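You operate a simulated robot arm through the tools that you are given. There is no shell and no other tool. Be economical: measure what you need, move in short steps, check, and stop when the job is done.

You run a simulated two-armed robot. Do the job below in one go: nothing can be reset, and whatever is moved stays where it is left.

TASK
Rack lots A2, B2 and C2 by brand, arrows toward the blue bin.
Fine: lot A2 faces the wrong way; pass it from one hand to the other as you turn it round.

Only the result counts: the job must be done as asked and must still hold three seconds after the hand-in. Knocking over, shifting, dropping, spilling or breaking anything else fails it.

THE ROBOT
Two 7-joint arms with two-finger parallel grippers on one trunk, on a base that drives. Base frame: it is fixed to the floor where the robot stands at the start and does not move with it; the origin is under the middle of the robot, x ahead of it, y to its left, z up; the surface under the hand at the start is at about z = 0.82. Readings come in m, degrees, newtons and seconds.
The left shoulder is at the start at [0.07, 0.177, 1.195], the right one opposite. With the tool pointing down near the work surface each hand reaches from about 0.22 to 0.72 m from the robot's upright axis, wherever it stands, measured 20 degrees to its own side. Places, roughly: Koluvent slot of the wooden rack [0.7, 0.3, 0.7]; Pliseronne slot of the wooden rack [0.7, 0.4, 0.7]; Plumveil slot of the wooden rack [0.7, 0.2, 0.7]. Payload 3.43 kg a hand.
Tool frame (each hand has its own): the origin (TCP) lies between the finger pads and is the grasp point; the fingertips stand 0.03 m ahead of it; z points along the fingers, y is the line along which they close. Largest opening 0.094 m; finger width 0.028, thickness 0.01; the body of the gripper, 0.05 by 0.096 m, starts 0.055 m behind the TCP.
Orientation is told as [roll, pitch, yaw] about the base's x, y, z axes, in that order, counted from this pose: with the fingers straight down and closing along the base's y, the tool's x points along the base's -x, its y along +y and its z along -z.

THE INTERFACE
- The arms move only by the tool drive_tool. It takes "left_motion", "right_motion" or both (then of equal length, played together; a hand with none holds still); each is a list of rows, each a list of 7 numbers: the shift along the tool's x, y, z in m, then the turn, a rotation vector about the tool's x, y, z in degrees, then the gripper command, from -1 (fully open) to 1 (shut), values between in proportion. In form: [[x, y, z, rx, ry, rz, hand], ...]. A call has 1 to 8 rows; each row is the pose to reach, as a shift and turn from the pose commanded when the call began, along the tool's axes at that moment. Rows are played at 5 a second. More than 0.05 m and 8.6 degrees between two rows, or a gripper value outside its range, and nothing of the call is played. Where a pose cannot be reached the arm comes as near as it can. A force on the tool above 40 N (or 10 N above the force at the start of the call, whichever is more), or a blocked arm, ends the call early, and 0.2 s more pass. The fingers move at their own pace (about 0.153 m/s each) and stop on an object; they squeeze with about 37 N. The grip force told is the motor's: it shows also when the fingers shut on nothing. Time passes only in rows, and 0.2 s behind the last, so rows that repeat a pose let the fingers close. The reply holds the time, the measured pose of the TCP, the force on the tool along the base axes, the opening and the grip force, in the units named above and with some noise, with the torque about the TCP (base axes, N m) and any sound that the robot's microphone picked up.
- Cameras (640 x 400 px; columns grow to the right, rows downward): "scene" is now at [0.1333, 0.013, 1.504]; the picture's right is [0.15, -0.99, 0.00], its down [-0.65, -0.10, -0.75] and it looks along [0.74, 0.11, -0.66] (base axes); focal length 262 px, centre (320, 200). "left" rides on the left gripper at [0.076, -0.014, -0.102] in its tool frame; the picture's right is [0.18, 0.98, 0.00], its down [-0.75, 0.14, -0.64] and it looks along [-0.63, 0.12, 0.77] (tool axes); focal length 243 px, centre (320, 200). "right" rides on the right gripper at [0.076, 0.014, -0.102] in its tool frame; the picture's right is [-0.18, 0.98, 0.00], its down [-0.75, -0.14, -0.64] and it looks along [-0.63, -0.12, 0.77] (tool axes); focal length 243 px, centre (320, 200). There is no depth. A picture from a camera that has moved, and an enlarged one, comes with that camera's place and axes in the base frame and with its lens.
- get_image(camera): a new picture of that camera. The clock stands still meanwhile.
- move_column(by): slides the trunk up (or, below 0, down) by that many m; the arms and the scene camera ride with it, the base frame stays. It gives what a move gives, with no picture.
- steer(legs): drives the robot by 1 to 6 legs, each [ahead, turn to the left] in m and degrees, along the robot's own axes; the way and the turn of a leg run together, so that a leg with both is an arc; at most 1.5 m and 180 degrees a leg. The arms and the cameras ride along, it lands a little off, and it stops where it bumps. It gives what a move gives.
- head_to(pan, tilt): turns the head with the scene camera to pan (to the left, within 86 degrees either way) and tilt (down, from -29 to 69), counted from straight ahead of the robot. It gives what a move gives.
- close_up(camera, box): a new picture of the part [left, top, right, bottom] of that camera's present view, enlarged. The clock stands still meanwhile.
- sign_off(): hands the job in; it is judged then, once.

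Go step by step. Nothing tells you exact positions but the pictures and the camera data: compare them with the known pose of the tool, close in by small moves and look again before you grip or let go. The budget is 120 turns and 108 pictures, counting those below and the enlarged ones. Unless the task says otherwise, let go and move clear before handing in, and close with one line.

The tools are called after "Emit:" by a JSON object that holds its "api" and its "payload". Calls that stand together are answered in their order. drive_tool: Moves the arms, as the interface text tells. Its arguments: {"type":"object","properties":{"left_motion":{"type":"array","items":{"type":"array","items":{"type":"number"}}},"right_motion":{"type":"array","items":{"type":"array","items":{"type":"number"}}}},"required":[]} The other tools are called the same way: move_column (by) slides the trunk up or down; steer (legs) drives the base; head_to (pan, tilt) turns the head that bears the scene camera; get_image (camera) takes a picture; close_up (camera, box) takes an enlarged picture of a part of a camera's view; sign_off () hands the job in.

At the start:

```text
t: 0.0
left_tool_pos: [0.4785, 0.3398, 1.1965]
left_ee_rot: [-0.1, 0.0, 0.0]
left_wrist_force: [0.4, 0.2, 0.8]
left_wrist_torque: [0.04, 0.0, 0.0]
left_gripper_width: 0.094
left_grasp_force: 0.0
right_tool_pos: [0.5368, -0.1004, 1.224]
right_ee_rot: [-0.1, 0.0, 0.1]
right_wrist_force: [-0.4, 0.2, -0.3]
right_wrist_torque: [0.02, -0.01, 0.0]
right_gripper_width: 0.0943
right_grasp_force: 0.0
trunk travel left (down, up): [-0.775, 0.065]
robot x, y, heading: [0.0029, -0.0021, -0.2]
head pan, tilt: [8.5, 41.3]
```

scene: 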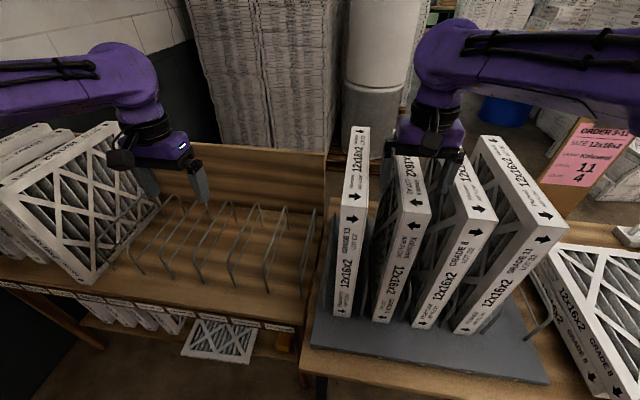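
right: 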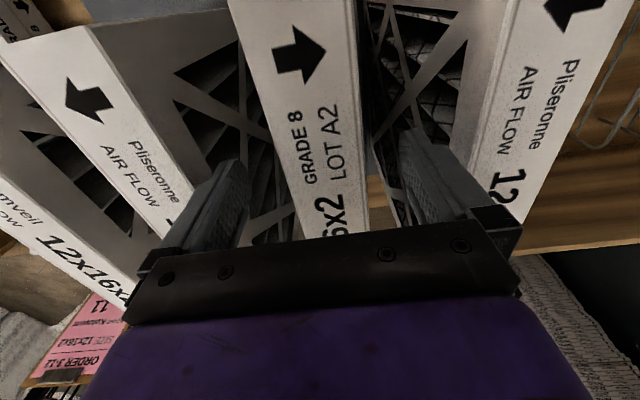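
left: 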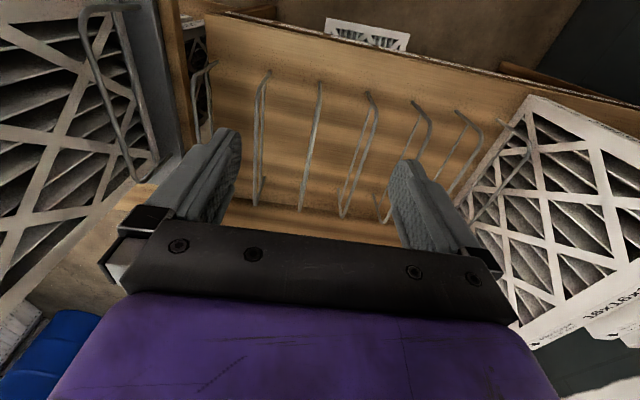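

I see a wooden rack on the left with wire dividers and four filters standing on a grey stand to the right. First I'll look closely at the labels and the surroundings.

Emit:
{"api": "close_up", "payload": {"camera": "scene", "box": [320, 110, 580, 350]}}

Emit:
{"api": "close_up", "payload": {"camera": "scene", "box": [0, 180, 320, 380]}}

Emit:
{"api": "close_up", "payload": {"camera": "scene", "box": [420, 60, 640, 220]}}

Emit:
{"api": "get_image", "payload": {"camera": "right"}}

```text
1.67 times, centred on (450, 230) of scene
camera zoom: at [0.1333, 0.013, 1.504], right [0.15, -0.99, 0.0], down [-0.65, -0.1, -0.75], along [0.74, 0.11, -0.66], focal length 437 px, centre (103, 150)
```

zoom: 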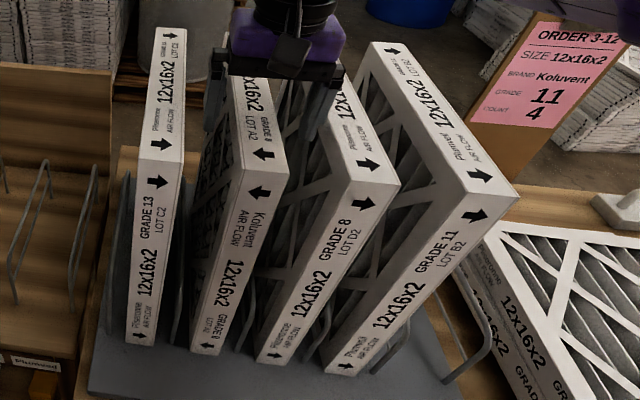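

```text
2.00 times, centred on (160, 280) of scene
camera zoom: at [0.1333, 0.013, 1.504], right [0.15, -0.99, 0.0], down [-0.65, -0.1, -0.75], along [0.74, 0.11, -0.66], focal length 524 px, centre (640, 40)
```

zoom: 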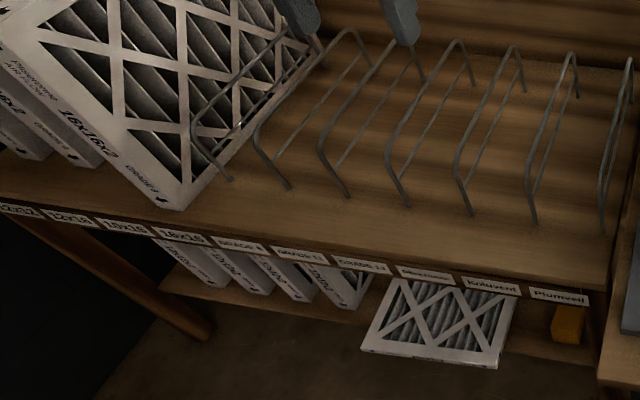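

```text
2.50 times, centred on (530, 140) of scene
camera zoom: at [0.1333, 0.013, 1.504], right [0.15, -0.99, 0.0], down [-0.65, -0.1, -0.75], along [0.74, 0.11, -0.66], focal length 656 px, centre (-205, 350)
```

zoom: 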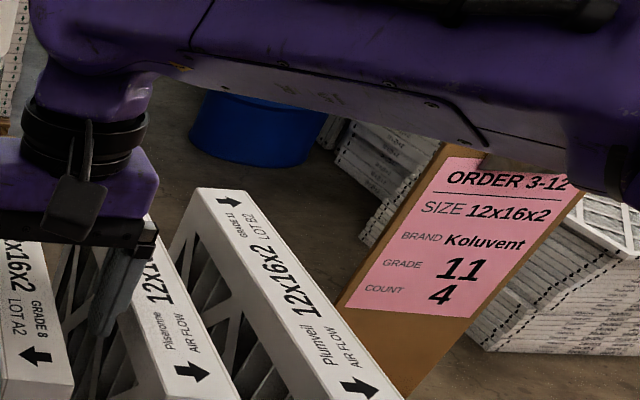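

```text
101 pictures are left
camera right: at [0.4605, -0.0852, 1.3272], right [0.18, 0.98, 0.0], down [0.75, -0.14, 0.64], along [0.63, -0.12, -0.77], focal length 243 px, centre (320, 200)
```

right: 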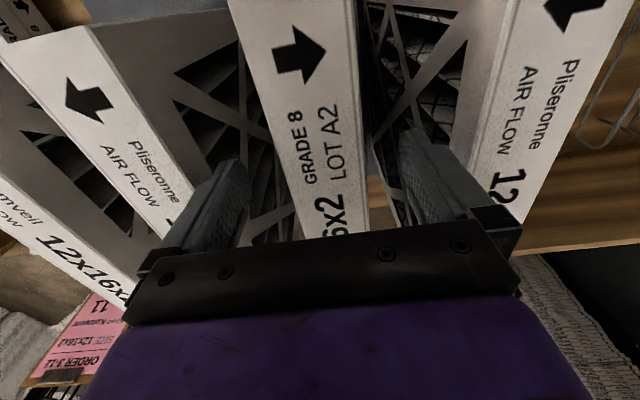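

C2 (Pliseronne), A2 (Koluvent), D2 and B2 (Plumveil) stand about 0.41 m tall, with tops near z 1.225. The right hand already straddles A2 near (0.54, -0.10), and A2's arrow points left while the bin is to the right. I'll lower slightly and grip A2.

Emit:
{"api": "drive_tool", "payload": {"right_motion": [[0, 0.001, 0.01, 0, 0, 0, -1], [0, 0.001, 0.01, 0, 0, 0, 1], [0, 0.001, 0.01, 0, 0, 0, 1], [0, 0.001, 0.01, 0, 0, 0, 1]]}}

Emit:
{"api": "get_image", "payload": {"camera": "right"}}

```text
t: 1.0
left_tool_pos: [0.4781, 0.3402, 1.1976]
left_ee_rot: [0.0, 0.0, 0.0]
left_wrist_force: [0.2, 0.0, -0.3]
left_wrist_torque: [0.05, -0.03, 0.04]
left_gripper_width: 0.094
left_grasp_force: 0.0
right_tool_pos: [0.5383, -0.0989, 1.2133]
right_ee_rot: [-0.1, 0.1, 0.0]
right_wrist_force: [0.5, 0.3, 0.7]
right_wrist_torque: [-0.08, 0.02, -0.05]
right_gripper_width: 0.0491
right_grasp_force: 36.6
trunk travel left (down, up): [-0.775, 0.065]
robot x, y, heading: [0.0007, -0.0019, 0.1]
head pan, tilt: [8.5, 41.3]
```

```text
100 pictures are left
camera right: at [0.4606, -0.0843, 1.3171], right [0.18, 0.98, 0.0], down [0.75, -0.14, 0.64], along [0.63, -0.12, -0.77], focal length 243 px, centre (320, 200)
```

right: 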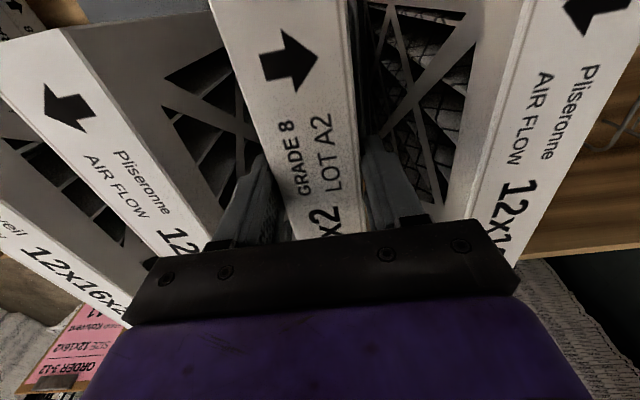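

A2 is held, 0.049 m thick. I'll lift it straight up about 0.2 m.

Emit:
{"api": "drive_tool", "payload": {"right_motion": [[0, 0, -0.02, 0, 0, 0, 1], [0, 0, -0.05, 0, 0, 0, 1], [0, 0, -0.08, 0, 0, 0, 1], [0, 0, -0.11, 0, 0, 0, 1], [0, 0, -0.14, 0, 0, 0, 1], [0, 0, -0.17, 0, 0, 0, 1], [0, 0, -0.2, 0, 0, 0, 1], [0, 0, -0.2, 0, 0, 0, 1]]}}

Emit:
{"api": "get_image", "payload": {"camera": "scene"}}

```text
t: 2.8
left_tool_pos: [0.4778, 0.3408, 1.1973]
left_ee_rot: [0.0, 0.0, 0.0]
left_wrist_force: [-0.3, 0.2, -0.4]
left_wrist_torque: [0.01, 0.02, -0.02]
left_gripper_width: 0.094
left_grasp_force: 0.0
right_tool_pos: [0.5312, -0.1011, 1.3987]
right_ee_rot: [0.0, -0.3, 0.1]
right_wrist_force: [-0.2, 0.1, -2.1]
right_wrist_torque: [0.0, 0.08, 0.0]
right_gripper_width: 0.0492
right_grasp_force: 36.6
right hand out of reach, approached as far as the arm can: row 7, 8
trunk travel left (down, up): [-0.775, 0.065]
robot x, y, heading: [0.0016, 0.0024, 0.1]
head pan, tilt: [8.5, 41.3]
```

```text
99 pictures are left
camera scene: at [0.1331, 0.0124, 1.504], right [0.15, -0.99, 0.0], down [-0.65, -0.1, -0.75], along [0.74, 0.11, -0.66], focal length 262 px, centre (320, 200)
```

scene: 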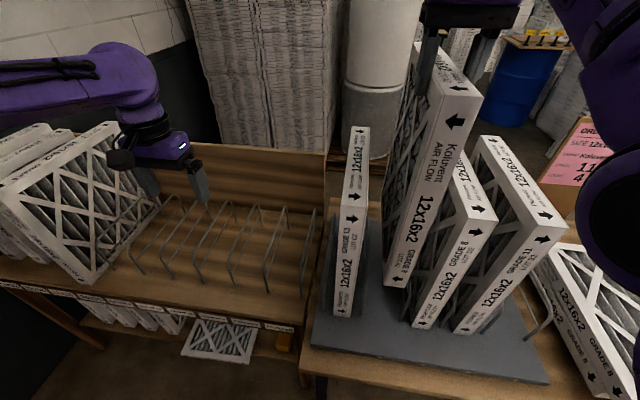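

A2 is up and clear of its neighbours' lower area; it weighs only about 0.2 kg. I'll add trunk height for wire clearance, then back straight out.

Emit:
{"api": "move_column", "payload": {"by": 0.05}}

Emit:
{"api": "steer", "payload": {"legs": [[-0.1, 0]]}}

Emit:
{"api": "get_image", "payload": {"camera": "scene"}}

```text
t: 3.7
left_tool_pos: [0.4782, 0.3408, 1.2472]
left_ee_rot: [0.0, 0.0, -0.1]
left_wrist_force: [0.5, 0.5, 0.1]
left_wrist_torque: [-0.02, 0.02, -0.03]
left_gripper_width: 0.094
left_grasp_force: 0.1
right_tool_pos: [0.531, -0.1, 1.4489]
right_ee_rot: [-0.1, -0.1, 0.0]
right_wrist_force: [0.6, 0.6, -2.0]
right_wrist_torque: [-0.02, 0.12, 0.01]
right_gripper_width: 0.0488
right_grasp_force: 37.3
trunk travel left (down, up): [-0.825, 0.015]
robot x, y, heading: [0.0031, -0.0033, 0.0]
head pan, tilt: [8.5, 41.3]
```

```text
t: 4.9
left_tool_pos: [0.3832, 0.3412, 1.245]
left_ee_rot: [0.0, 0.3, 0.0]
left_wrist_force: [0.2, 0.4, 0.2]
left_wrist_torque: [-0.01, 0.02, -0.02]
left_gripper_width: 0.0941
left_grasp_force: 0.0
right_tool_pos: [0.4379, -0.1005, 1.4465]
right_ee_rot: [0.0, 0.2, 0.0]
right_wrist_force: [-0.2, 0.0, -1.4]
right_wrist_torque: [-0.05, 0.14, 0.01]
right_gripper_width: 0.0492
right_grasp_force: 36.9
trunk travel left (down, up): [-0.825, 0.015]
robot x, y, heading: [-0.1009, -0.0021, 0.1]
head pan, tilt: [8.5, 41.3]
```

```text
98 pictures are left
camera scene: at [0.0391, 0.0131, 1.5534], right [0.15, -0.99, 0.0], down [-0.65, -0.1, -0.75], along [0.74, 0.11, -0.66], focal length 262 px, centre (320, 200)
```

scene: 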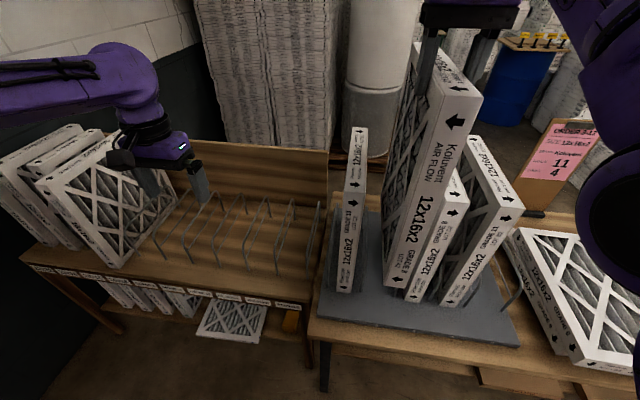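

Good, it moves cleanly. I'll back out further.

Emit:
{"api": "steer", "payload": {"legs": [[-0.36, 0]]}}

Emit:
{"api": "get_image", "payload": {"camera": "scene"}}

```text
t: 7.2
left_tool_pos: [0.0203, 0.3413, 1.2457]
left_ee_rot: [0.0, 0.1, 0.1]
left_wrist_force: [0.0, 0.5, 0.1]
left_wrist_torque: [0.01, 0.0, 0.01]
left_gripper_width: 0.0938
left_grasp_force: 0.0
right_tool_pos: [0.0743, -0.1014, 1.4472]
right_ee_rot: [0.0, 0.0, 0.1]
right_wrist_force: [-0.2, 1.3, -1.6]
right_wrist_torque: [0.02, 0.12, 0.0]
right_gripper_width: 0.049
right_grasp_force: 36.8
trunk travel left (down, up): [-0.825, 0.015]
robot x, y, heading: [-0.4553, -0.0003, 0.2]
head pan, tilt: [8.5, 41.3]
```

```text
97 pictures are left
camera scene: at [-0.3239, 0.0128, 1.5537], right [0.15, -0.99, 0.0], down [-0.65, -0.1, -0.75], along [0.74, 0.11, -0.66], focal length 262 px, centre (320, 200)
```

scene: 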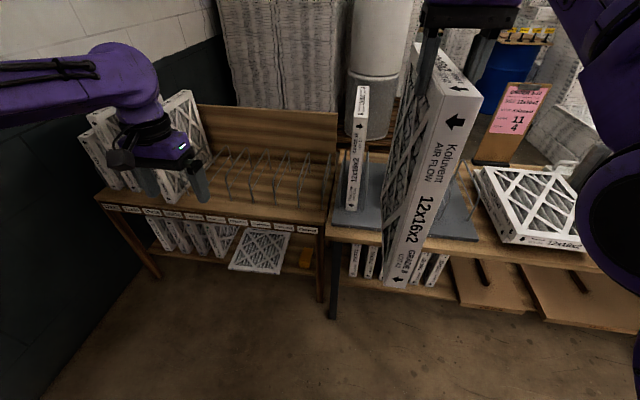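

The filter is clear of the tables. I'll lower it a little and turn it +90° about vertical with the right hand in two calls.

Emit:
{"api": "drive_tool", "payload": {"right_motion": [[0, 0, 0.02, 0, 0, -7.5, 1], [0, 0, 0.04, 0, 0, -15, 1], [0, 0, 0.06, 0, 0, -22.5, 1], [0, 0, 0.08, 0, 0, -30, 1], [0, 0, 0.1, 0, 0, -37.5, 1], [0, 0, 0.1, 0, 0, -45, 1]]}}

Emit:
{"api": "drive_tool", "payload": {"right_motion": [[0, 0, 0, 0, 0, -7.5, 1], [0, 0, 0, 0, 0, -15, 1], [0, 0, 0, 0, 0, -22.5, 1], [0, 0, 0, 0, 0, -30, 1], [0, 0, 0, 0, 0, -37.5, 1], [0, 0, 0, 0, 0, -45, 1]]}}

Emit:
{"api": "get_image", "payload": {"camera": "scene"}}

```text
t: 8.6
left_tool_pos: [0.017, 0.3417, 1.2459]
left_ee_rot: [-0.1, -0.1, 0.2]
left_wrist_force: [0.0, -0.5, -0.3]
left_wrist_torque: [0.01, 0.02, 0.03]
left_gripper_width: 0.0938
left_grasp_force: 0.1
right_tool_pos: [0.0709, -0.1004, 1.3486]
right_ee_rot: [-0.1, -0.1, 45.2]
right_wrist_force: [-0.4, 0.4, -1.0]
right_wrist_torque: [-0.07, 0.07, -0.03]
right_gripper_width: 0.0489
right_grasp_force: 36.8
trunk travel left (down, up): [-0.825, 0.015]
robot x, y, heading: [-0.4607, -0.0007, 0.1]
head pan, tilt: [8.5, 41.3]
```

```text
t: 10.0
left_tool_pos: [0.0175, 0.3423, 1.2464]
left_ee_rot: [0.0, 0.0, 0.1]
left_wrist_force: [0.6, 0.2, -0.5]
left_wrist_torque: [-0.01, 0.01, -0.01]
left_gripper_width: 0.0939
left_grasp_force: 0.1
right_tool_pos: [0.072, -0.1009, 1.3495]
right_ee_rot: [0.0, 0.1, 90.2]
right_wrist_force: [0.1, -0.5, -2.1]
right_wrist_torque: [-0.08, -0.02, -0.01]
right_gripper_width: 0.049
right_grasp_force: 36.7
trunk travel left (down, up): [-0.825, 0.015]
robot x, y, heading: [-0.4613, -0.0021, 0.2]
head pan, tilt: [8.5, 41.3]
```

```text
96 pictures are left
camera scene: at [-0.3264, 0.0127, 1.5539], right [0.15, -0.99, 0.0], down [-0.65, -0.1, -0.75], along [0.74, 0.11, -0.66], focal length 262 px, centre (320, 200)
```

scene: 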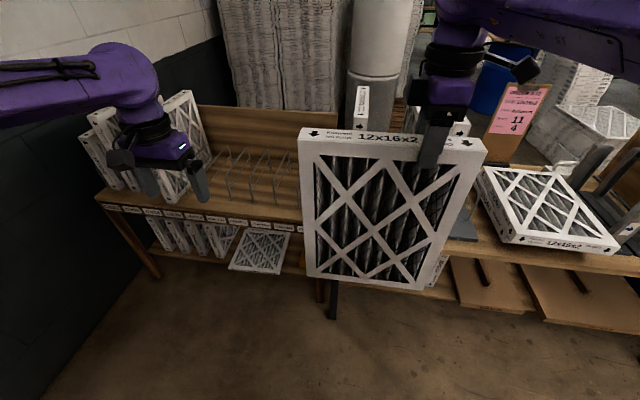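

A2 is now crosswise, arrows toward the robot, spanning y about -0.18 to 0.10. I'll lift the left hand and turn it -90° so it can take the top edge around y = 0.04.

Emit:
{"api": "drive_tool", "payload": {"left_motion": [[0, 0, -0.03, 0, 0, 7.5, -1], [0, 0, -0.06, 0, 0, 15, -1], [0, 0, -0.09, 0, 0, 22.5, -1], [0, 0, -0.12, 0, 0, 30, -1], [0, 0, -0.15, 0, 0, 37.5, -1], [0, 0, -0.18, 0, 0, 45, -1]]}}

Emit:
{"api": "drive_tool", "payload": {"left_motion": [[0, 0, 0, 0, 0, 7.5, -1], [0, 0, 0, 0, 0, 15, -1], [0, 0, 0, 0, 0, 22.5, -1], [0, 0, 0, 0, 0, 30, -1], [0, 0, 0, 0, 0, 37.5, -1], [0, 0, 0, 0, 0, 45, -1]]}}

```text
t: 11.4
left_tool_pos: [0.0174, 0.3398, 1.4258]
left_ee_rot: [0.0, 0.1, -45.1]
left_wrist_force: [-0.7, 0.0, 0.7]
left_wrist_torque: [-0.04, 0.01, 0.0]
left_gripper_width: 0.0941
left_grasp_force: 0.0
right_tool_pos: [0.0711, -0.1002, 1.3479]
right_ee_rot: [0.0, 0.0, 90.2]
right_wrist_force: [-0.7, -0.5, -1.3]
right_wrist_torque: [-0.1, -0.01, 0.0]
right_gripper_width: 0.0489
right_grasp_force: 36.6
trunk travel left (down, up): [-0.825, 0.015]
robot x, y, heading: [-0.4602, -0.0041, 0.2]
head pan, tilt: [8.5, 41.3]
```

```text
t: 12.8
left_tool_pos: [0.0179, 0.3405, 1.4259]
left_ee_rot: [-0.1, 0.0, -90.0]
left_wrist_force: [0.1, 0.3, 0.1]
left_wrist_torque: [0.03, -0.02, 0.01]
left_gripper_width: 0.094
left_grasp_force: 0.0
right_tool_pos: [0.0716, -0.0997, 1.3495]
right_ee_rot: [-0.2, 0.1, 90.2]
right_wrist_force: [-0.8, -0.6, -1.7]
right_wrist_torque: [-0.11, 0.02, 0.02]
right_gripper_width: 0.049
right_grasp_force: 37.2
trunk travel left (down, up): [-0.825, 0.015]
robot x, y, heading: [-0.4587, 0.0011, 0.3]
head pan, tilt: [8.5, 41.3]
```

Both wrists turn freely. Now the left hand moves sideways above the filter's top edge.

Emit:
{"api": "drive_tool", "payload": {"left_motion": [[-0.03, 0.01, 0, 0, 0, 0, -1], [-0.07, 0.02, 0, 0, 0, 0, -1], [-0.11, 0.03, 0, 0, 0, 0, -1], [-0.15, 0.04, 0, 0, 0, 0, -1], [-0.19, 0.054, 0, 0, 0, 0, -1], [-0.23, 0.054, 0, 0, 0, 0, -1], [-0.265, 0.054, 0, 0, 0, 0, -1], [-0.295, 0.054, 0, 0, 0, 0, -1]]}}

Emit:
{"api": "get_image", "payload": {"camera": "scene"}}

Emit:
{"api": "get_image", "payload": {"camera": "left"}}

```text
t: 14.6
left_tool_pos: [0.0742, 0.0439, 1.4264]
left_ee_rot: [0.0, 0.2, -90.0]
left_wrist_force: [0.3, 0.0, 0.1]
left_wrist_torque: [0.03, 0.01, 0.0]
left_gripper_width: 0.0939
left_grasp_force: 0.0
right_tool_pos: [0.073, -0.1031, 1.3493]
right_ee_rot: [0.0, -0.1, 90.0]
right_wrist_force: [-0.6, 0.5, -2.7]
right_wrist_torque: [-0.1, 0.02, 0.02]
right_gripper_width: 0.0491
right_grasp_force: 37.8
trunk travel left (down, up): [-0.825, 0.015]
robot x, y, heading: [-0.4588, -0.0038, 0.1]
head pan, tilt: [8.5, 41.3]
```

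```text
95 pictures are left
camera scene: at [-0.3246, 0.0101, 1.5538], right [0.15, -0.99, 0.0], down [-0.65, -0.1, -0.75], along [0.74, 0.11, -0.66], focal length 262 px, centre (320, 200)
```

scene: 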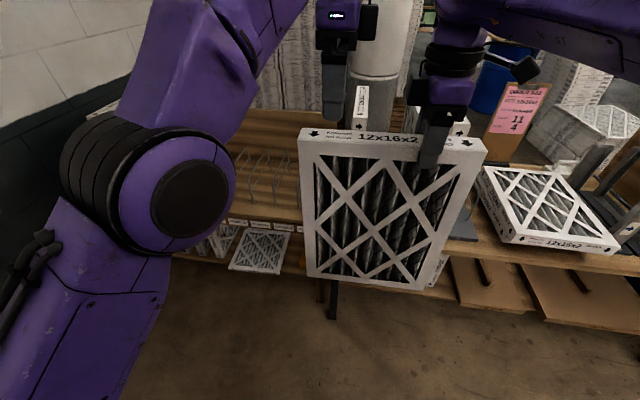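

```text
94 pictures are left
camera left: at [0.0593, 0.1202, 1.5288], right [0.98, 0.19, 0.0], down [0.14, -0.76, 0.64], along [0.12, -0.63, -0.77], focal length 243 px, centre (320, 200)
```

left: 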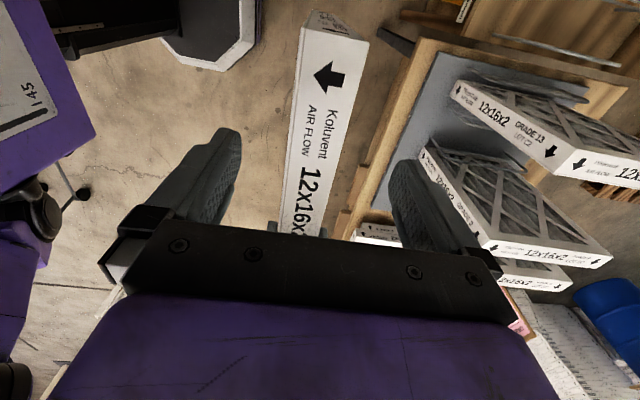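

The filter is centred between the left fingers. I'll descend 0.078 m and then close.

Emit:
{"api": "drive_tool", "payload": {"left_motion": [[0, 0, 0.02, 0, 0, 0, -1], [0, 0, 0.04, 0, 0, 0, -1], [0, 0, 0.06, 0, 0, 0, -1], [0, 0, 0.078, 0, 0, 0, -1], [0, 0, 0.078, 0, 0, 0, -1]]}}

Emit:
{"api": "get_image", "payload": {"camera": "left"}}

```text
t: 15.8
left_tool_pos: [0.0728, 0.0462, 1.3491]
left_ee_rot: [0.0, 0.0, -89.8]
left_wrist_force: [-0.8, 1.1, -0.3]
left_wrist_torque: [0.01, 0.0, 0.02]
left_gripper_width: 0.0941
left_grasp_force: 0.0
right_tool_pos: [0.0713, -0.1023, 1.3479]
right_ee_rot: [-0.1, 0.0, 90.1]
right_wrist_force: [-0.3, 0.3, -1.4]
right_wrist_torque: [-0.09, -0.01, -0.02]
right_gripper_width: 0.0489
right_grasp_force: 36.9
trunk travel left (down, up): [-0.825, 0.015]
robot x, y, heading: [-0.4617, 0.0004, 0.2]
head pan, tilt: [8.5, 41.3]
```

```text
93 pictures are left
camera left: at [0.0583, 0.1219, 1.4519], right [0.98, 0.19, 0.0], down [0.14, -0.75, 0.64], along [0.12, -0.63, -0.77], focal length 243 px, centre (320, 200)
```

left: 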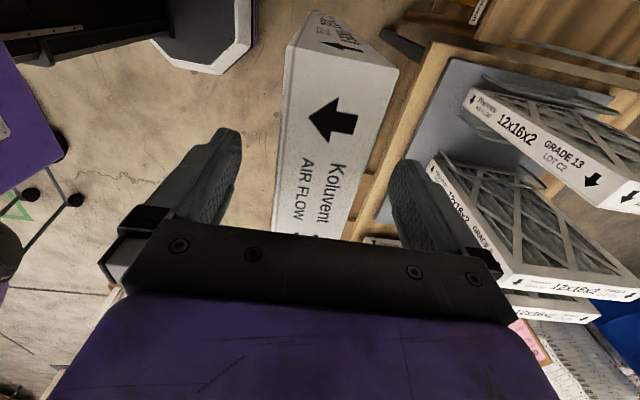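

The strip sits slightly forward of centre, so I'll shift 4 mm and close the left hand.

Emit:
{"api": "drive_tool", "payload": {"left_motion": [[0, 0.004, 0.0, 0, 0, 0, -1], [0, 0.004, 0.0, 0, 0, 0, 0.2], [0, 0.004, 0, 0, 0, 0, 1], [0, 0.004, 0, 0, 0, 0, 1], [0, 0.004, 0, 0, 0, 0, 1]]}}

```text
t: 17.0
left_tool_pos: [0.0767, 0.0457, 1.349]
left_ee_rot: [-0.1, 0.1, -90.0]
left_wrist_force: [-22.2, 8.6, 0.4]
left_wrist_torque: [-0.15, 0.14, -1.65]
left_gripper_width: 0.0493
left_grasp_force: 37.2
right_tool_pos: [0.0716, -0.1021, 1.3484]
right_ee_rot: [-0.1, 0.0, 90.0]
right_wrist_force: [22.1, -7.8, -0.3]
right_wrist_torque: [0.19, -0.11, -1.67]
right_gripper_width: 0.0494
right_grasp_force: 36.8
trunk travel left (down, up): [-0.825, 0.015]
robot x, y, heading: [-0.4606, 0.0015, 0.1]
head pan, tilt: [8.5, 41.3]
```

The hands strain against each other by 22 N in x. I'll ease the left hand back by 4 mm, then open the right hand.

Emit:
{"api": "drive_tool", "payload": {"left_motion": [[0, -0.002, 0.0, 0, 0, 0, 1], [0, -0.004, 0.0, 0, 0, 0, 1], [0, -0.004, 0.0, 0, 0, 0, 1]]}}

Emit:
{"api": "drive_tool", "payload": {"right_motion": [[0, 0, 0, 0, 0, 0, 0], [0, 0, 0, 0, 0, 0, -1], [0, 0, 0, 0, 0, 0, -1], [0, 0, 0, 0, 0, 0, -1]]}}

Emit:
{"api": "get_image", "payload": {"camera": "scene"}}

```text
t: 17.8
left_tool_pos: [0.0737, 0.0454, 1.3493]
left_ee_rot: [0.0, 0.1, -89.9]
left_wrist_force: [0.1, 11.4, -0.8]
left_wrist_torque: [0.34, -0.11, 0.0]
left_gripper_width: 0.0492
left_grasp_force: 36.8
right_tool_pos: [0.0704, -0.1017, 1.3481]
right_ee_rot: [0.0, 0.0, 90.2]
right_wrist_force: [-0.4, -11.4, -0.1]
right_wrist_torque: [-0.09, 0.16, 0.03]
right_gripper_width: 0.0487
right_grasp_force: 37.4
trunk travel left (down, up): [-0.825, 0.015]
robot x, y, heading: [-0.4603, -0.003, 0.3]
head pan, tilt: [8.5, 41.3]
```

```text
t: 18.8
left_tool_pos: [0.0726, 0.045, 1.3488]
left_ee_rot: [0.0, 0.0, -89.9]
left_wrist_force: [0.3, 0.3, 0.6]
left_wrist_torque: [0.15, 0.0, 0.05]
left_gripper_width: 0.049
left_grasp_force: 37.1
right_tool_pos: [0.0714, -0.1016, 1.3469]
right_ee_rot: [-0.1, 0.0, 90.1]
right_wrist_force: [1.1, 0.8, -0.6]
right_wrist_torque: [0.0, 0.0, 0.02]
right_gripper_width: 0.0938
right_grasp_force: 0.0
trunk travel left (down, up): [-0.825, 0.015]
robot x, y, heading: [-0.457, -0.004, 0.2]
head pan, tilt: [8.5, 41.3]
```

```text
92 pictures are left
camera scene: at [-0.3265, 0.0126, 1.5539], right [0.15, -0.99, 0.0], down [-0.65, -0.1, -0.75], along [0.74, 0.11, -0.66], focal length 262 px, centre (320, 200)
```

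scene: 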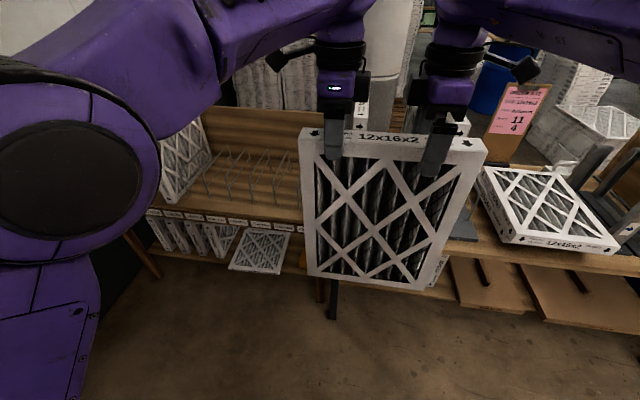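

The left hand holds A2 alone. I'll lift the right hand clear and move it right.

Emit:
{"api": "drive_tool", "payload": {"right_motion": [[0, 0, -0.03, 0, 0, 0, -1], [0, 0, -0.06, 0, 0, 0, -1], [0, 0, -0.085, 0, 0, 0, -1], [0.04, 0, -0.085, 0, 0, 0, -1], [0.08, 0, -0.085, 0, 0, 0, -1], [0.12, 0, -0.085, 0, 0, 0, -1], [0.16, 0, -0.085, 0, 0, 0, -1], [0.2, 0, -0.085, 0, 0, 0, -1]]}}

Emit:
{"api": "drive_tool", "payload": {"left_motion": [[0.03, 0, 0, 0, 0, 0, 1], [0.07, 0, 0, 0, 0, -5, 1], [0.11, 0, 0, 0, 0, -12, 1], [0.15, 0, 0, 0, 0, -19, 1], [0.18, 0, 0, 0, 0, -26, 1], [0.21, 0, 0, 0, 0, -33, 1], [0.24, 0, 0, 0, 0, -40, 1], [0.255, 0, 0, 0, 0, -45, 1]]}}

Emit:
{"api": "drive_tool", "payload": {"left_motion": [[0, 0, 0, 0, 0, -7.5, 1], [0, 0, 0, 0, 0, -15, 1], [0, 0, 0, 0, 0, -22.5, 1], [0, 0, 0, 0, 0, -30, 1], [0, 0, 0, 0, 0, -37.5, 1], [0, 0, 0, 0, 0, -45, 1]]}}

Emit:
{"api": "get_image", "payload": {"camera": "scene"}}

```text
t: 20.6
left_tool_pos: [0.0723, 0.0427, 1.3489]
left_ee_rot: [0.0, 0.1, -89.8]
left_wrist_force: [0.2, 0.0, -0.2]
left_wrist_torque: [0.14, -0.01, 0.02]
left_gripper_width: 0.0487
left_grasp_force: 36.5
right_tool_pos: [0.0724, -0.305, 1.4323]
right_ee_rot: [-0.1, -0.3, 90.1]
right_wrist_force: [0.3, -0.2, -0.3]
right_wrist_torque: [0.02, 0.0, 0.04]
right_gripper_width: 0.0941
right_grasp_force: 0.0
trunk travel left (down, up): [-0.825, 0.015]
robot x, y, heading: [-0.4638, 0.0, 0.3]
head pan, tilt: [8.5, 41.3]
```

```text
t: 22.4
left_tool_pos: [0.0714, 0.3025, 1.35]
left_ee_rot: [0.0, 0.1, -44.8]
left_wrist_force: [-0.6, 0.9, -0.1]
left_wrist_torque: [0.13, 0.12, 0.02]
left_gripper_width: 0.0489
left_grasp_force: 36.9
right_tool_pos: [0.0731, -0.3, 1.4334]
right_ee_rot: [-0.1, 0.0, 90.1]
right_wrist_force: [-0.6, 0.7, -0.2]
right_wrist_torque: [0.01, -0.01, -0.01]
right_gripper_width: 0.0938
right_grasp_force: 0.0
trunk travel left (down, up): [-0.825, 0.015]
robot x, y, heading: [-0.4579, -0.0016, 0.3]
head pan, tilt: [8.5, 41.3]
```

```text
t: 23.8
left_tool_pos: [0.0725, 0.3006, 1.3492]
left_ee_rot: [0.0, -0.1, 0.2]
left_wrist_force: [-0.1, 0.5, -0.5]
left_wrist_torque: [0.02, 0.13, 0.01]
left_gripper_width: 0.0491
left_grasp_force: 36.8
right_tool_pos: [0.0728, -0.3017, 1.4329]
right_ee_rot: [-0.1, 0.0, 90.1]
right_wrist_force: [0.4, 0.3, 0.0]
right_wrist_torque: [0.01, -0.01, -0.01]
right_gripper_width: 0.0938
right_grasp_force: 0.1
trunk travel left (down, up): [-0.825, 0.015]
robot x, y, heading: [-0.4573, 0.0001, 0.4]
head pan, tilt: [8.5, 41.3]
```

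```text
91 pictures are left
camera scene: at [-0.3264, 0.0126, 1.5539], right [0.15, -0.99, 0.0], down [-0.65, -0.1, -0.75], along [0.74, 0.11, -0.66], focal length 262 px, centre (320, 200)
```

scene: 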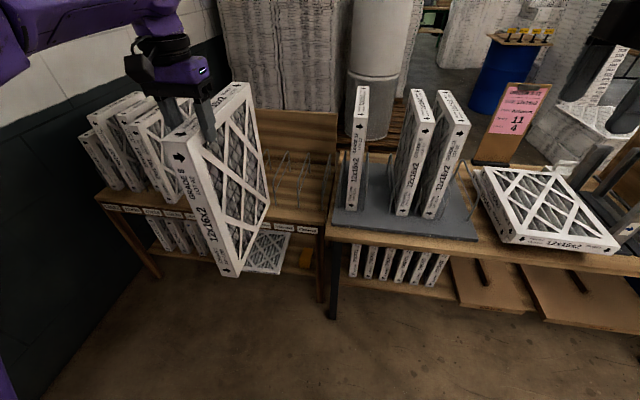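

A2's arrow now points right, and the filter is clear. I'll drive forward to the rack, with its bottom at about z 0.96 and the wire tops at about 0.82.

Emit:
{"api": "steer", "payload": {"legs": [[0.45, -0.3]]}}

Emit:
{"api": "get_image", "payload": {"camera": "scene"}}

```text
t: 26.5
left_tool_pos: [0.5169, 0.3009, 1.3504]
left_ee_rot: [0.0, -0.1, 0.2]
left_wrist_force: [-0.1, 0.0, -1.7]
left_wrist_torque: [0.0, 0.15, 0.0]
left_gripper_width: 0.0492
left_grasp_force: 37.2
right_tool_pos: [0.5177, -0.3016, 1.434]
right_ee_rot: [-0.3, -0.1, 89.9]
right_wrist_force: [0.3, -0.5, -0.7]
right_wrist_torque: [-0.01, -0.02, 0.01]
right_gripper_width: 0.094
right_grasp_force: 0.1
trunk travel left (down, up): [-0.825, 0.015]
robot x, y, heading: [-0.012, 0.0015, -0.1]
head pan, tilt: [8.5, 41.3]
```

```text
90 pictures are left
camera scene: at [0.1187, 0.0132, 1.5541], right [0.15, -0.99, 0.0], down [-0.65, -0.1, -0.75], along [0.74, 0.11, -0.66], focal length 262 px, centre (320, 200)
```

scene: 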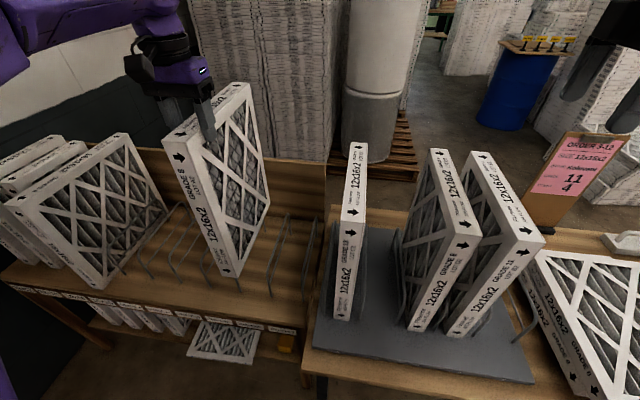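

Next I move forward to place the filter above the slot, still high, then look at the wires.

Emit:
{"api": "drive_tool", "payload": {"left_motion": [[-0.035, 0.003, 0, 0, 0, 0, 1], [-0.07, 0.006, 0, 0, 0, 0, 1], [-0.1, 0.006, 0, 0, 0, 0, 1], [-0.1, 0.006, 0.03, 0, 0, 0, 1], [-0.1, 0.006, 0.06, 0, 0, 0, 1], [-0.1, 0.006, 0.08, 0, 0, 0, 1]]}}

Emit:
{"api": "get_image", "payload": {"camera": "left"}}

Emit:
{"api": "close_up", "payload": {"camera": "scene", "box": [60, 100, 340, 340]}}

```text
t: 27.9
left_tool_pos: [0.6207, 0.3072, 1.2677]
left_ee_rot: [0.0, 0.1, -0.1]
left_wrist_force: [0.3, -0.1, -1.8]
left_wrist_torque: [-0.03, 0.17, -0.01]
left_gripper_width: 0.049
left_grasp_force: 36.6
left hand out of reach, approached as far as the arm can: row 3
right_tool_pos: [0.5225, -0.3006, 1.4323]
right_ee_rot: [0.0, 0.0, 90.0]
right_wrist_force: [-0.5, 0.6, 0.5]
right_wrist_torque: [-0.01, 0.0, -0.02]
right_gripper_width: 0.0941
right_grasp_force: 0.0
trunk travel left (down, up): [-0.825, 0.015]
robot x, y, heading: [-0.0162, 0.0009, -0.1]
head pan, tilt: [8.5, 41.3]
```

```text
89 pictures are left
camera left: at [0.5441, 0.2934, 1.371], right [-0.18, 0.98, 0.0], down [0.75, 0.14, 0.64], along [0.63, 0.12, -0.77], focal length 243 px, centre (320, 200)
```

left: 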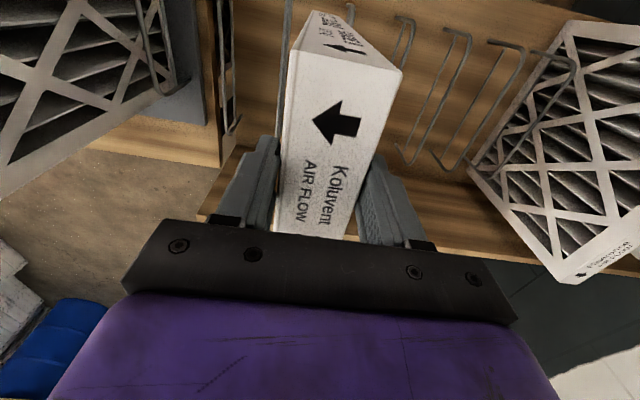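

```text
1.67 times, centred on (200, 220) of scene
camera zoom: at [0.1223, 0.0137, 1.5538], right [0.15, -0.99, 0.0], down [-0.65, -0.1, -0.75], along [0.74, 0.11, -0.66], focal length 437 px, centre (520, 167)
```

zoom: 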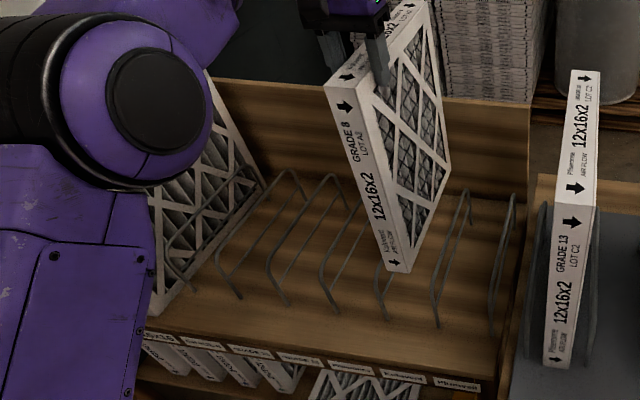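

Seen from the scene camera, A2 lies along the Koluvent slot, between the fifth and sixth wires. I'll lower it a little to just above the wire tops and check its alignment.

Emit:
{"api": "drive_tool", "payload": {"left_motion": [[0, 0, 0.015, 0, 0, 0, 1], [0, 0, 0.03, 0, 0, 0, 1], [0, 0, 0.03, 0, 0, 0, 1]]}}

Emit:
{"api": "close_up", "payload": {"camera": "scene", "box": [180, 160, 340, 300]}}

```text
t: 28.7
left_tool_pos: [0.6191, 0.3069, 1.2383]
left_ee_rot: [0.1, -0.1, 0.1]
left_wrist_force: [-0.7, 0.8, -1.2]
left_wrist_torque: [-0.01, 0.18, 0.0]
left_gripper_width: 0.049
left_grasp_force: 37.3
right_tool_pos: [0.5199, -0.3012, 1.4341]
right_ee_rot: [-0.1, -0.1, 89.9]
right_wrist_force: [0.1, 0.0, 0.1]
right_wrist_torque: [-0.01, 0.01, -0.02]
right_gripper_width: 0.0942
right_grasp_force: 0.0
trunk travel left (down, up): [-0.825, 0.015]
robot x, y, heading: [-0.0159, 0.0014, 0.0]
head pan, tilt: [8.5, 41.3]
```

```text
2.86 times, centred on (260, 230) of scene
camera zoom: at [0.1205, 0.0131, 1.5539], right [0.15, -0.99, 0.0], down [-0.65, -0.1, -0.75], along [0.74, 0.11, -0.66], focal length 749 px, centre (491, 114)
```

zoom: 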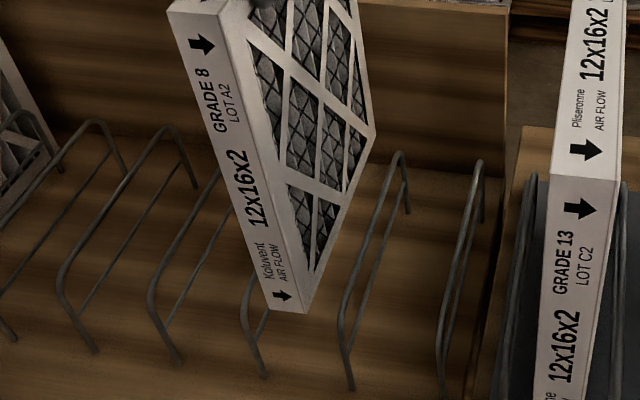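

It is well centred between the two wires, front and back. I'll lower further.

Emit:
{"api": "drive_tool", "payload": {"left_motion": [[0, 0, 0.02, 0, 0, 0, 1], [0, 0, 0.04, 0, 0, 0, 1], [0, 0, 0.06, 0, 0, 0, 1], [0, 0, 0.08, 0, 0, 0, 1], [0, 0, 0.1, 0, 0, 0, 1], [0, 0, 0.12, 0, 0, 0, 1]]}}

Emit:
{"api": "close_up", "payload": {"camera": "scene", "box": [180, 160, 340, 300]}}

```text
t: 30.1
left_tool_pos: [0.6187, 0.3081, 1.119]
left_ee_rot: [0.0, 0.1, 0.1]
left_wrist_force: [0.8, -0.8, -1.1]
left_wrist_torque: [-0.03, 0.16, 0.0]
left_gripper_width: 0.049
left_grasp_force: 36.9
right_tool_pos: [0.5203, -0.3014, 1.4336]
right_ee_rot: [-0.1, 0.0, 90.0]
right_wrist_force: [0.4, -0.1, 0.0]
right_wrist_torque: [0.0, -0.02, -0.01]
right_gripper_width: 0.0939
right_grasp_force: 0.1
trunk travel left (down, up): [-0.825, 0.015]
robot x, y, heading: [-0.012, -0.0013, 0.0]
head pan, tilt: [8.5, 41.3]
```

```text
2.86 times, centred on (260, 230) of scene
camera zoom: at [0.1213, 0.0134, 1.5539], right [0.15, -0.99, 0.0], down [-0.65, -0.1, -0.75], along [0.74, 0.11, -0.66], focal length 749 px, centre (491, 114)
```

zoom: 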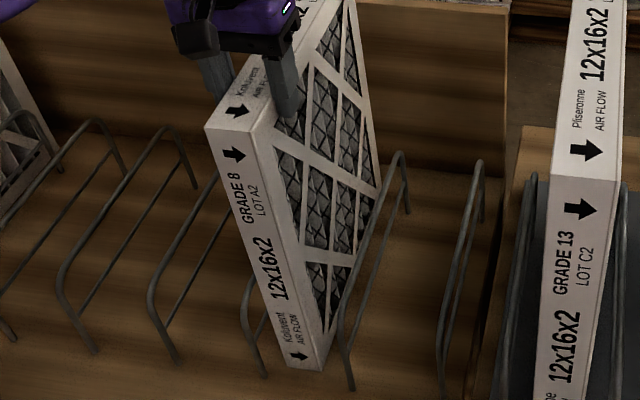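

Centred between the wire feet. I'll lower gently until it touches.

Emit:
{"api": "drive_tool", "payload": {"left_motion": [[0, 0, 0.008, 0, 0, 0, 1], [0, 0, 0.014, 0, 0, 0, 1], [0, 0, 0.019, 0, 0, 0, 1], [0, 0, 0.023, 0, 0, 0, 1], [0, 0, 0.026, 0, 0, 0, 1]]}}

Emit:
{"api": "close_up", "payload": {"camera": "scene", "box": [180, 160, 340, 300]}}

```text
t: 30.8
left_tool_pos: [0.6204, 0.3082, 1.1137]
left_ee_rot: [0.2, -1.2, 0.0]
left_wrist_force: [-6.9, -0.5, 24.4]
left_wrist_torque: [-0.31, 0.66, -0.23]
left_gripper_width: 0.0489
left_grasp_force: 37.0
right_tool_pos: [0.5176, -0.3026, 1.4351]
right_ee_rot: [-0.2, -0.1, 90.0]
right_wrist_force: [-0.1, 0.0, -0.2]
right_wrist_torque: [-0.03, 0.03, 0.01]
right_gripper_width: 0.0938
right_grasp_force: 0.1
trunk travel left (down, up): [-0.825, 0.015]
robot x, y, heading: [-0.0178, 0.0009, 0.1]
head pan, tilt: [8.5, 41.3]
stopped in row 3 (left hand): the force on the tool passed its limit at 59 N (the readings are from after the stop); the commanded pose is now the measured one
```

```text
2.86 times, centred on (260, 230) of scene
camera zoom: at [0.1175, 0.0122, 1.5543], right [0.15, -0.99, 0.0], down [-0.65, -0.1, -0.75], along [0.74, 0.11, -0.66], focal length 749 px, centre (491, 114)
```

zoom: 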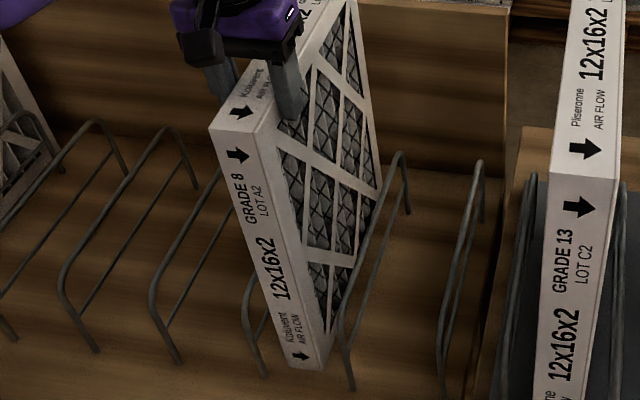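

It has reached the shelf floor at TCP z about 1.114, with A2 standing between the wires. I'll ease off the load and open slowly.

Emit:
{"api": "drive_tool", "payload": {"left_motion": [[0, 0, -0.002, 0, 0, 0, 1], [0, 0, -0.002, 0, 1, 0, 1], [0, 0, -0.002, 0, 1, 0, 1]]}}

Emit:
{"api": "get_image", "payload": {"camera": "left"}}

```text
t: 31.6
left_tool_pos: [0.6204, 0.3055, 1.1132]
left_ee_rot: [0.0, 0.1, 0.0]
left_wrist_force: [3.0, 1.3, 17.2]
left_wrist_torque: [0.01, -1.01, 0.09]
left_gripper_width: 0.049
left_grasp_force: 36.8
right_tool_pos: [0.5177, -0.303, 1.4331]
right_ee_rot: [-0.2, -0.1, 90.1]
right_wrist_force: [0.3, 0.0, -0.5]
right_wrist_torque: [-0.02, 0.0, 0.03]
right_gripper_width: 0.094
right_grasp_force: 0.0
trunk travel left (down, up): [-0.825, 0.015]
robot x, y, heading: [-0.0146, -0.0024, 0.0]
head pan, tilt: [8.5, 41.3]
```

```text
84 pictures are left
camera left: at [0.5441, 0.2919, 1.2153], right [-0.19, 0.98, 0.0], down [0.75, 0.14, 0.64], along [0.63, 0.12, -0.77], focal length 243 px, centre (320, 200)
```

left: 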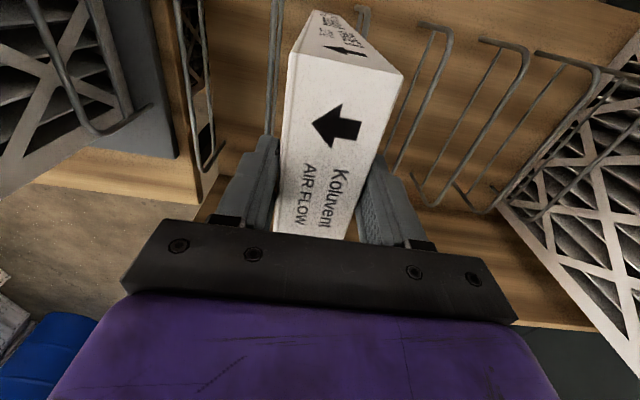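

Settled. Opening and rising.

Emit:
{"api": "drive_tool", "payload": {"left_motion": [[0, 0, -0.001, 0, 0, 0, 0.3], [0, 0, -0.001, 0, 0, 0, -0.5], [0, 0, -0.001, 0, 0, 0, -1], [0, 0, -0.001, 0, 0, 0, -1], [0, 0, -0.04, 0, 0, 0, -1], [0, 0, -0.08, 0, 0, 0, -1], [0, 0, -0.12, 0, 0, 0, -1], [0, 0, -0.16, 0, 0, 0, -1]]}}

Emit:
{"api": "get_image", "payload": {"camera": "scene"}}

Emit:
{"api": "get_image", "payload": {"camera": "left"}}

```text
t: 33.4
left_tool_pos: [0.6215, 0.3085, 1.2688]
left_ee_rot: [0.2, 0.3, 0.1]
left_wrist_force: [0.4, -0.4, -0.6]
left_wrist_torque: [0.01, -0.01, -0.02]
left_gripper_width: 0.0941
left_grasp_force: 0.1
right_tool_pos: [0.5196, -0.3027, 1.4324]
right_ee_rot: [0.0, -0.1, 90.0]
right_wrist_force: [-0.8, 0.2, -0.9]
right_wrist_torque: [-0.01, 0.0, 0.01]
right_gripper_width: 0.0939
right_grasp_force: 0.1
trunk travel left (down, up): [-0.825, 0.015]
robot x, y, heading: [-0.0126, -0.0014, -0.2]
head pan, tilt: [8.5, 41.3]
```

```text
83 pictures are left
camera scene: at [0.1201, 0.0128, 1.554], right [0.15, -0.99, 0.0], down [-0.65, -0.1, -0.75], along [0.74, 0.11, -0.66], focal length 262 px, centre (320, 200)
```

scene: 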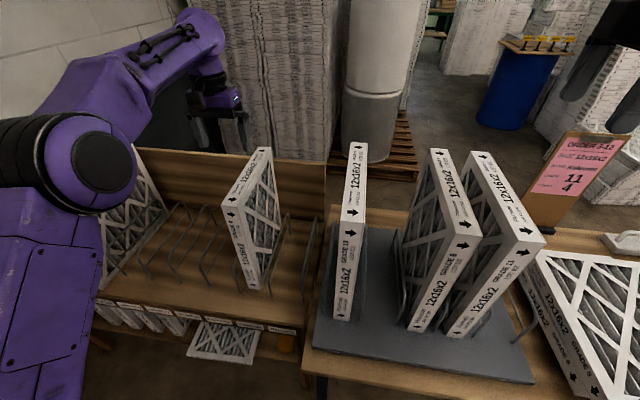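

```text
82 pictures are left
camera left: at [0.5458, 0.2931, 1.3732], right [-0.19, 0.98, 0.0], down [0.76, 0.14, 0.64], along [0.63, 0.12, -0.77], focal length 243 px, centre (320, 200)
```

left: 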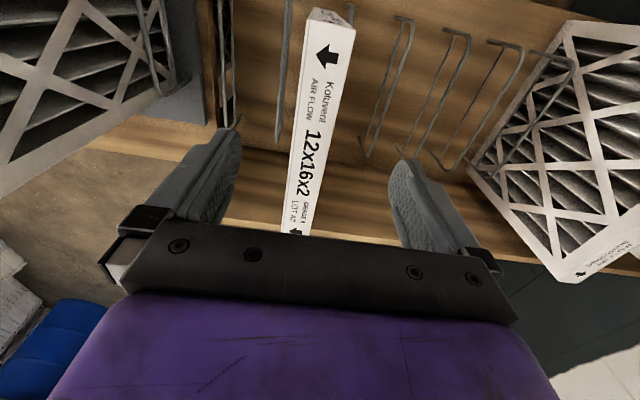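

A2 stands in the Koluvent slot, arrow to the right. Next is C2: I'll bring the left hand over it near (0.53, 0.0) at a safe height.

Emit:
{"api": "drive_tool", "payload": {"left_motion": [[0.03, 0, -0.03, 0, 0, 0, -1], [0.06, -0.03, -0.06, 0, 0, 0, -1], [0.09, -0.07, -0.06, 0, 0, 0, -1], [0.09, -0.12, -0.06, 0, 0, 0, -1], [0.09, -0.17, -0.06, 0, 0, 0, -1], [0.09, -0.22, -0.06, 0, 0, 0, -1], [0.09, -0.27, -0.06, 0, 0, 0, -1], [0.09, -0.31, -0.06, 0, 0, 0, -1]]}}

Emit:
{"api": "get_image", "payload": {"camera": "left"}}

Emit:
{"api": "get_image", "payload": {"camera": "scene"}}

```text
refused: row 2 steps farther than a row can; nothing moved
```

```text
81 pictures are left
camera left: at [0.5458, 0.2931, 1.3732], right [-0.19, 0.98, 0.0], down [0.76, 0.14, 0.64], along [0.63, 0.12, -0.77], focal length 243 px, centre (320, 200)
```

left: 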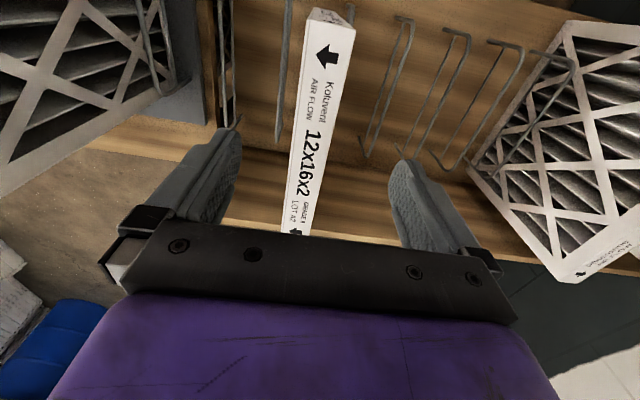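

```text
80 pictures are left
camera scene: at [0.1201, 0.0128, 1.554], right [0.15, -0.99, 0.0], down [-0.65, -0.1, -0.75], along [0.74, 0.11, -0.66], focal length 262 px, centre (320, 200)
```

scene: 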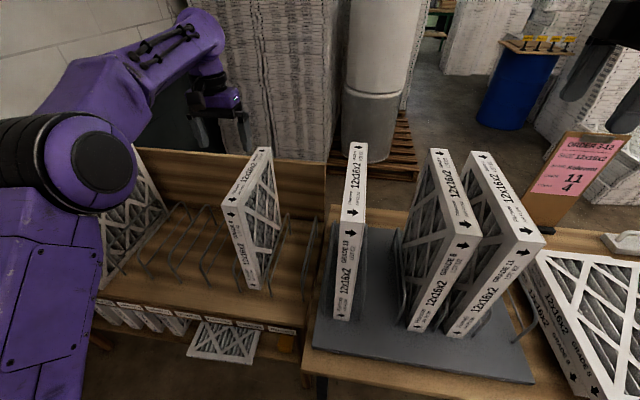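

A row step was too long, so nothing moved. I'll repeat with smaller steps.

Emit:
{"api": "drive_tool", "payload": {"left_motion": [[0.03, 0, -0.03, 0, 0, 0, -1], [0.06, -0.01, -0.06, 0, 0, 0, -1], [0.09, -0.04, -0.06, 0, 0, 0, -1], [0.09, -0.085, -0.06, 0, 0, 0, -1], [0.09, -0.13, -0.06, 0, 0, 0, -1], [0.09, -0.175, -0.06, 0, 0, 0, -1], [0.09, -0.22, -0.06, 0, 0, 0, -1], [0.09, -0.265, -0.06, 0, 0, 0, -1]]}}

Emit:
{"api": "drive_tool", "payload": {"left_motion": [[0, -0.02, 0, 0, 0, 0, -1], [0, -0.045, 0, 0, 0, 0, -1], [0, -0.045, 0, 0, 0, 0, -1]]}}

Emit:
{"api": "get_image", "payload": {"camera": "left"}}

Emit:
{"api": "get_image", "payload": {"camera": "scene"}}

```text
t: 35.2
left_tool_pos: [0.5333, 0.0384, 1.3304]
left_ee_rot: [0.2, 0.3, 0.1]
left_wrist_force: [0.7, -0.7, 0.2]
left_wrist_torque: [0.04, -0.01, 0.01]
left_gripper_width: 0.0943
left_grasp_force: 0.1
right_tool_pos: [0.5208, -0.3046, 1.432]
right_ee_rot: [-0.1, -0.1, 90.0]
right_wrist_force: [1.0, 0.0, 0.0]
right_wrist_torque: [0.0, 0.01, -0.03]
right_gripper_width: 0.0944
right_grasp_force: 0.1
trunk travel left (down, up): [-0.825, 0.015]
robot x, y, heading: [-0.0098, 0.0006, -0.2]
head pan, tilt: [8.5, 41.3]
```

```text
t: 36.0
left_tool_pos: [0.5323, -0.0018, 1.3307]
left_ee_rot: [-0.1, 0.2, 0.2]
left_wrist_force: [0.6, 0.0, -0.1]
left_wrist_torque: [-0.03, -0.01, 0.01]
left_gripper_width: 0.0937
left_grasp_force: 0.0
right_tool_pos: [0.52, -0.301, 1.433]
right_ee_rot: [0.0, -0.1, 90.0]
right_wrist_force: [-0.3, 0.2, 0.7]
right_wrist_torque: [-0.03, -0.04, 0.02]
right_gripper_width: 0.0939
right_grasp_force: 0.1
trunk travel left (down, up): [-0.825, 0.015]
robot x, y, heading: [-0.0145, 0.0029, 0.1]
head pan, tilt: [8.5, 41.3]
```

```text
79 pictures are left
camera left: at [0.4571, -0.0164, 1.434], right [-0.19, 0.98, 0.0], down [0.76, 0.14, 0.64], along [0.63, 0.12, -0.77], focal length 243 px, centre (320, 200)
```

left: 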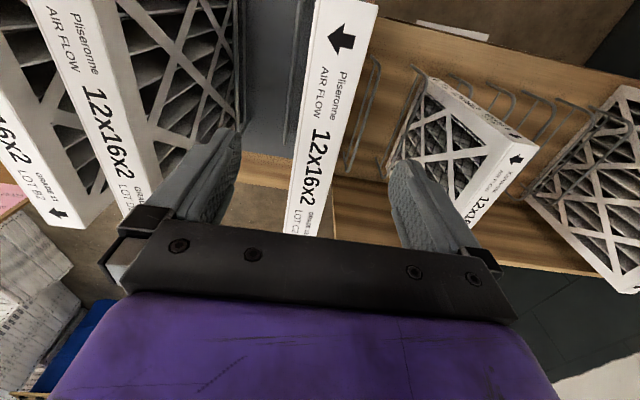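

```text
78 pictures are left
camera scene: at [0.1201, 0.0139, 1.554], right [0.15, -0.99, 0.0], down [-0.65, -0.1, -0.75], along [0.74, 0.11, -0.66], focal length 262 px, centre (320, 200)
```

scene: 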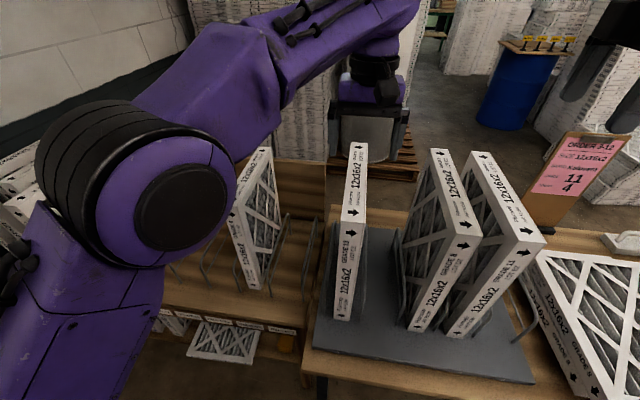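

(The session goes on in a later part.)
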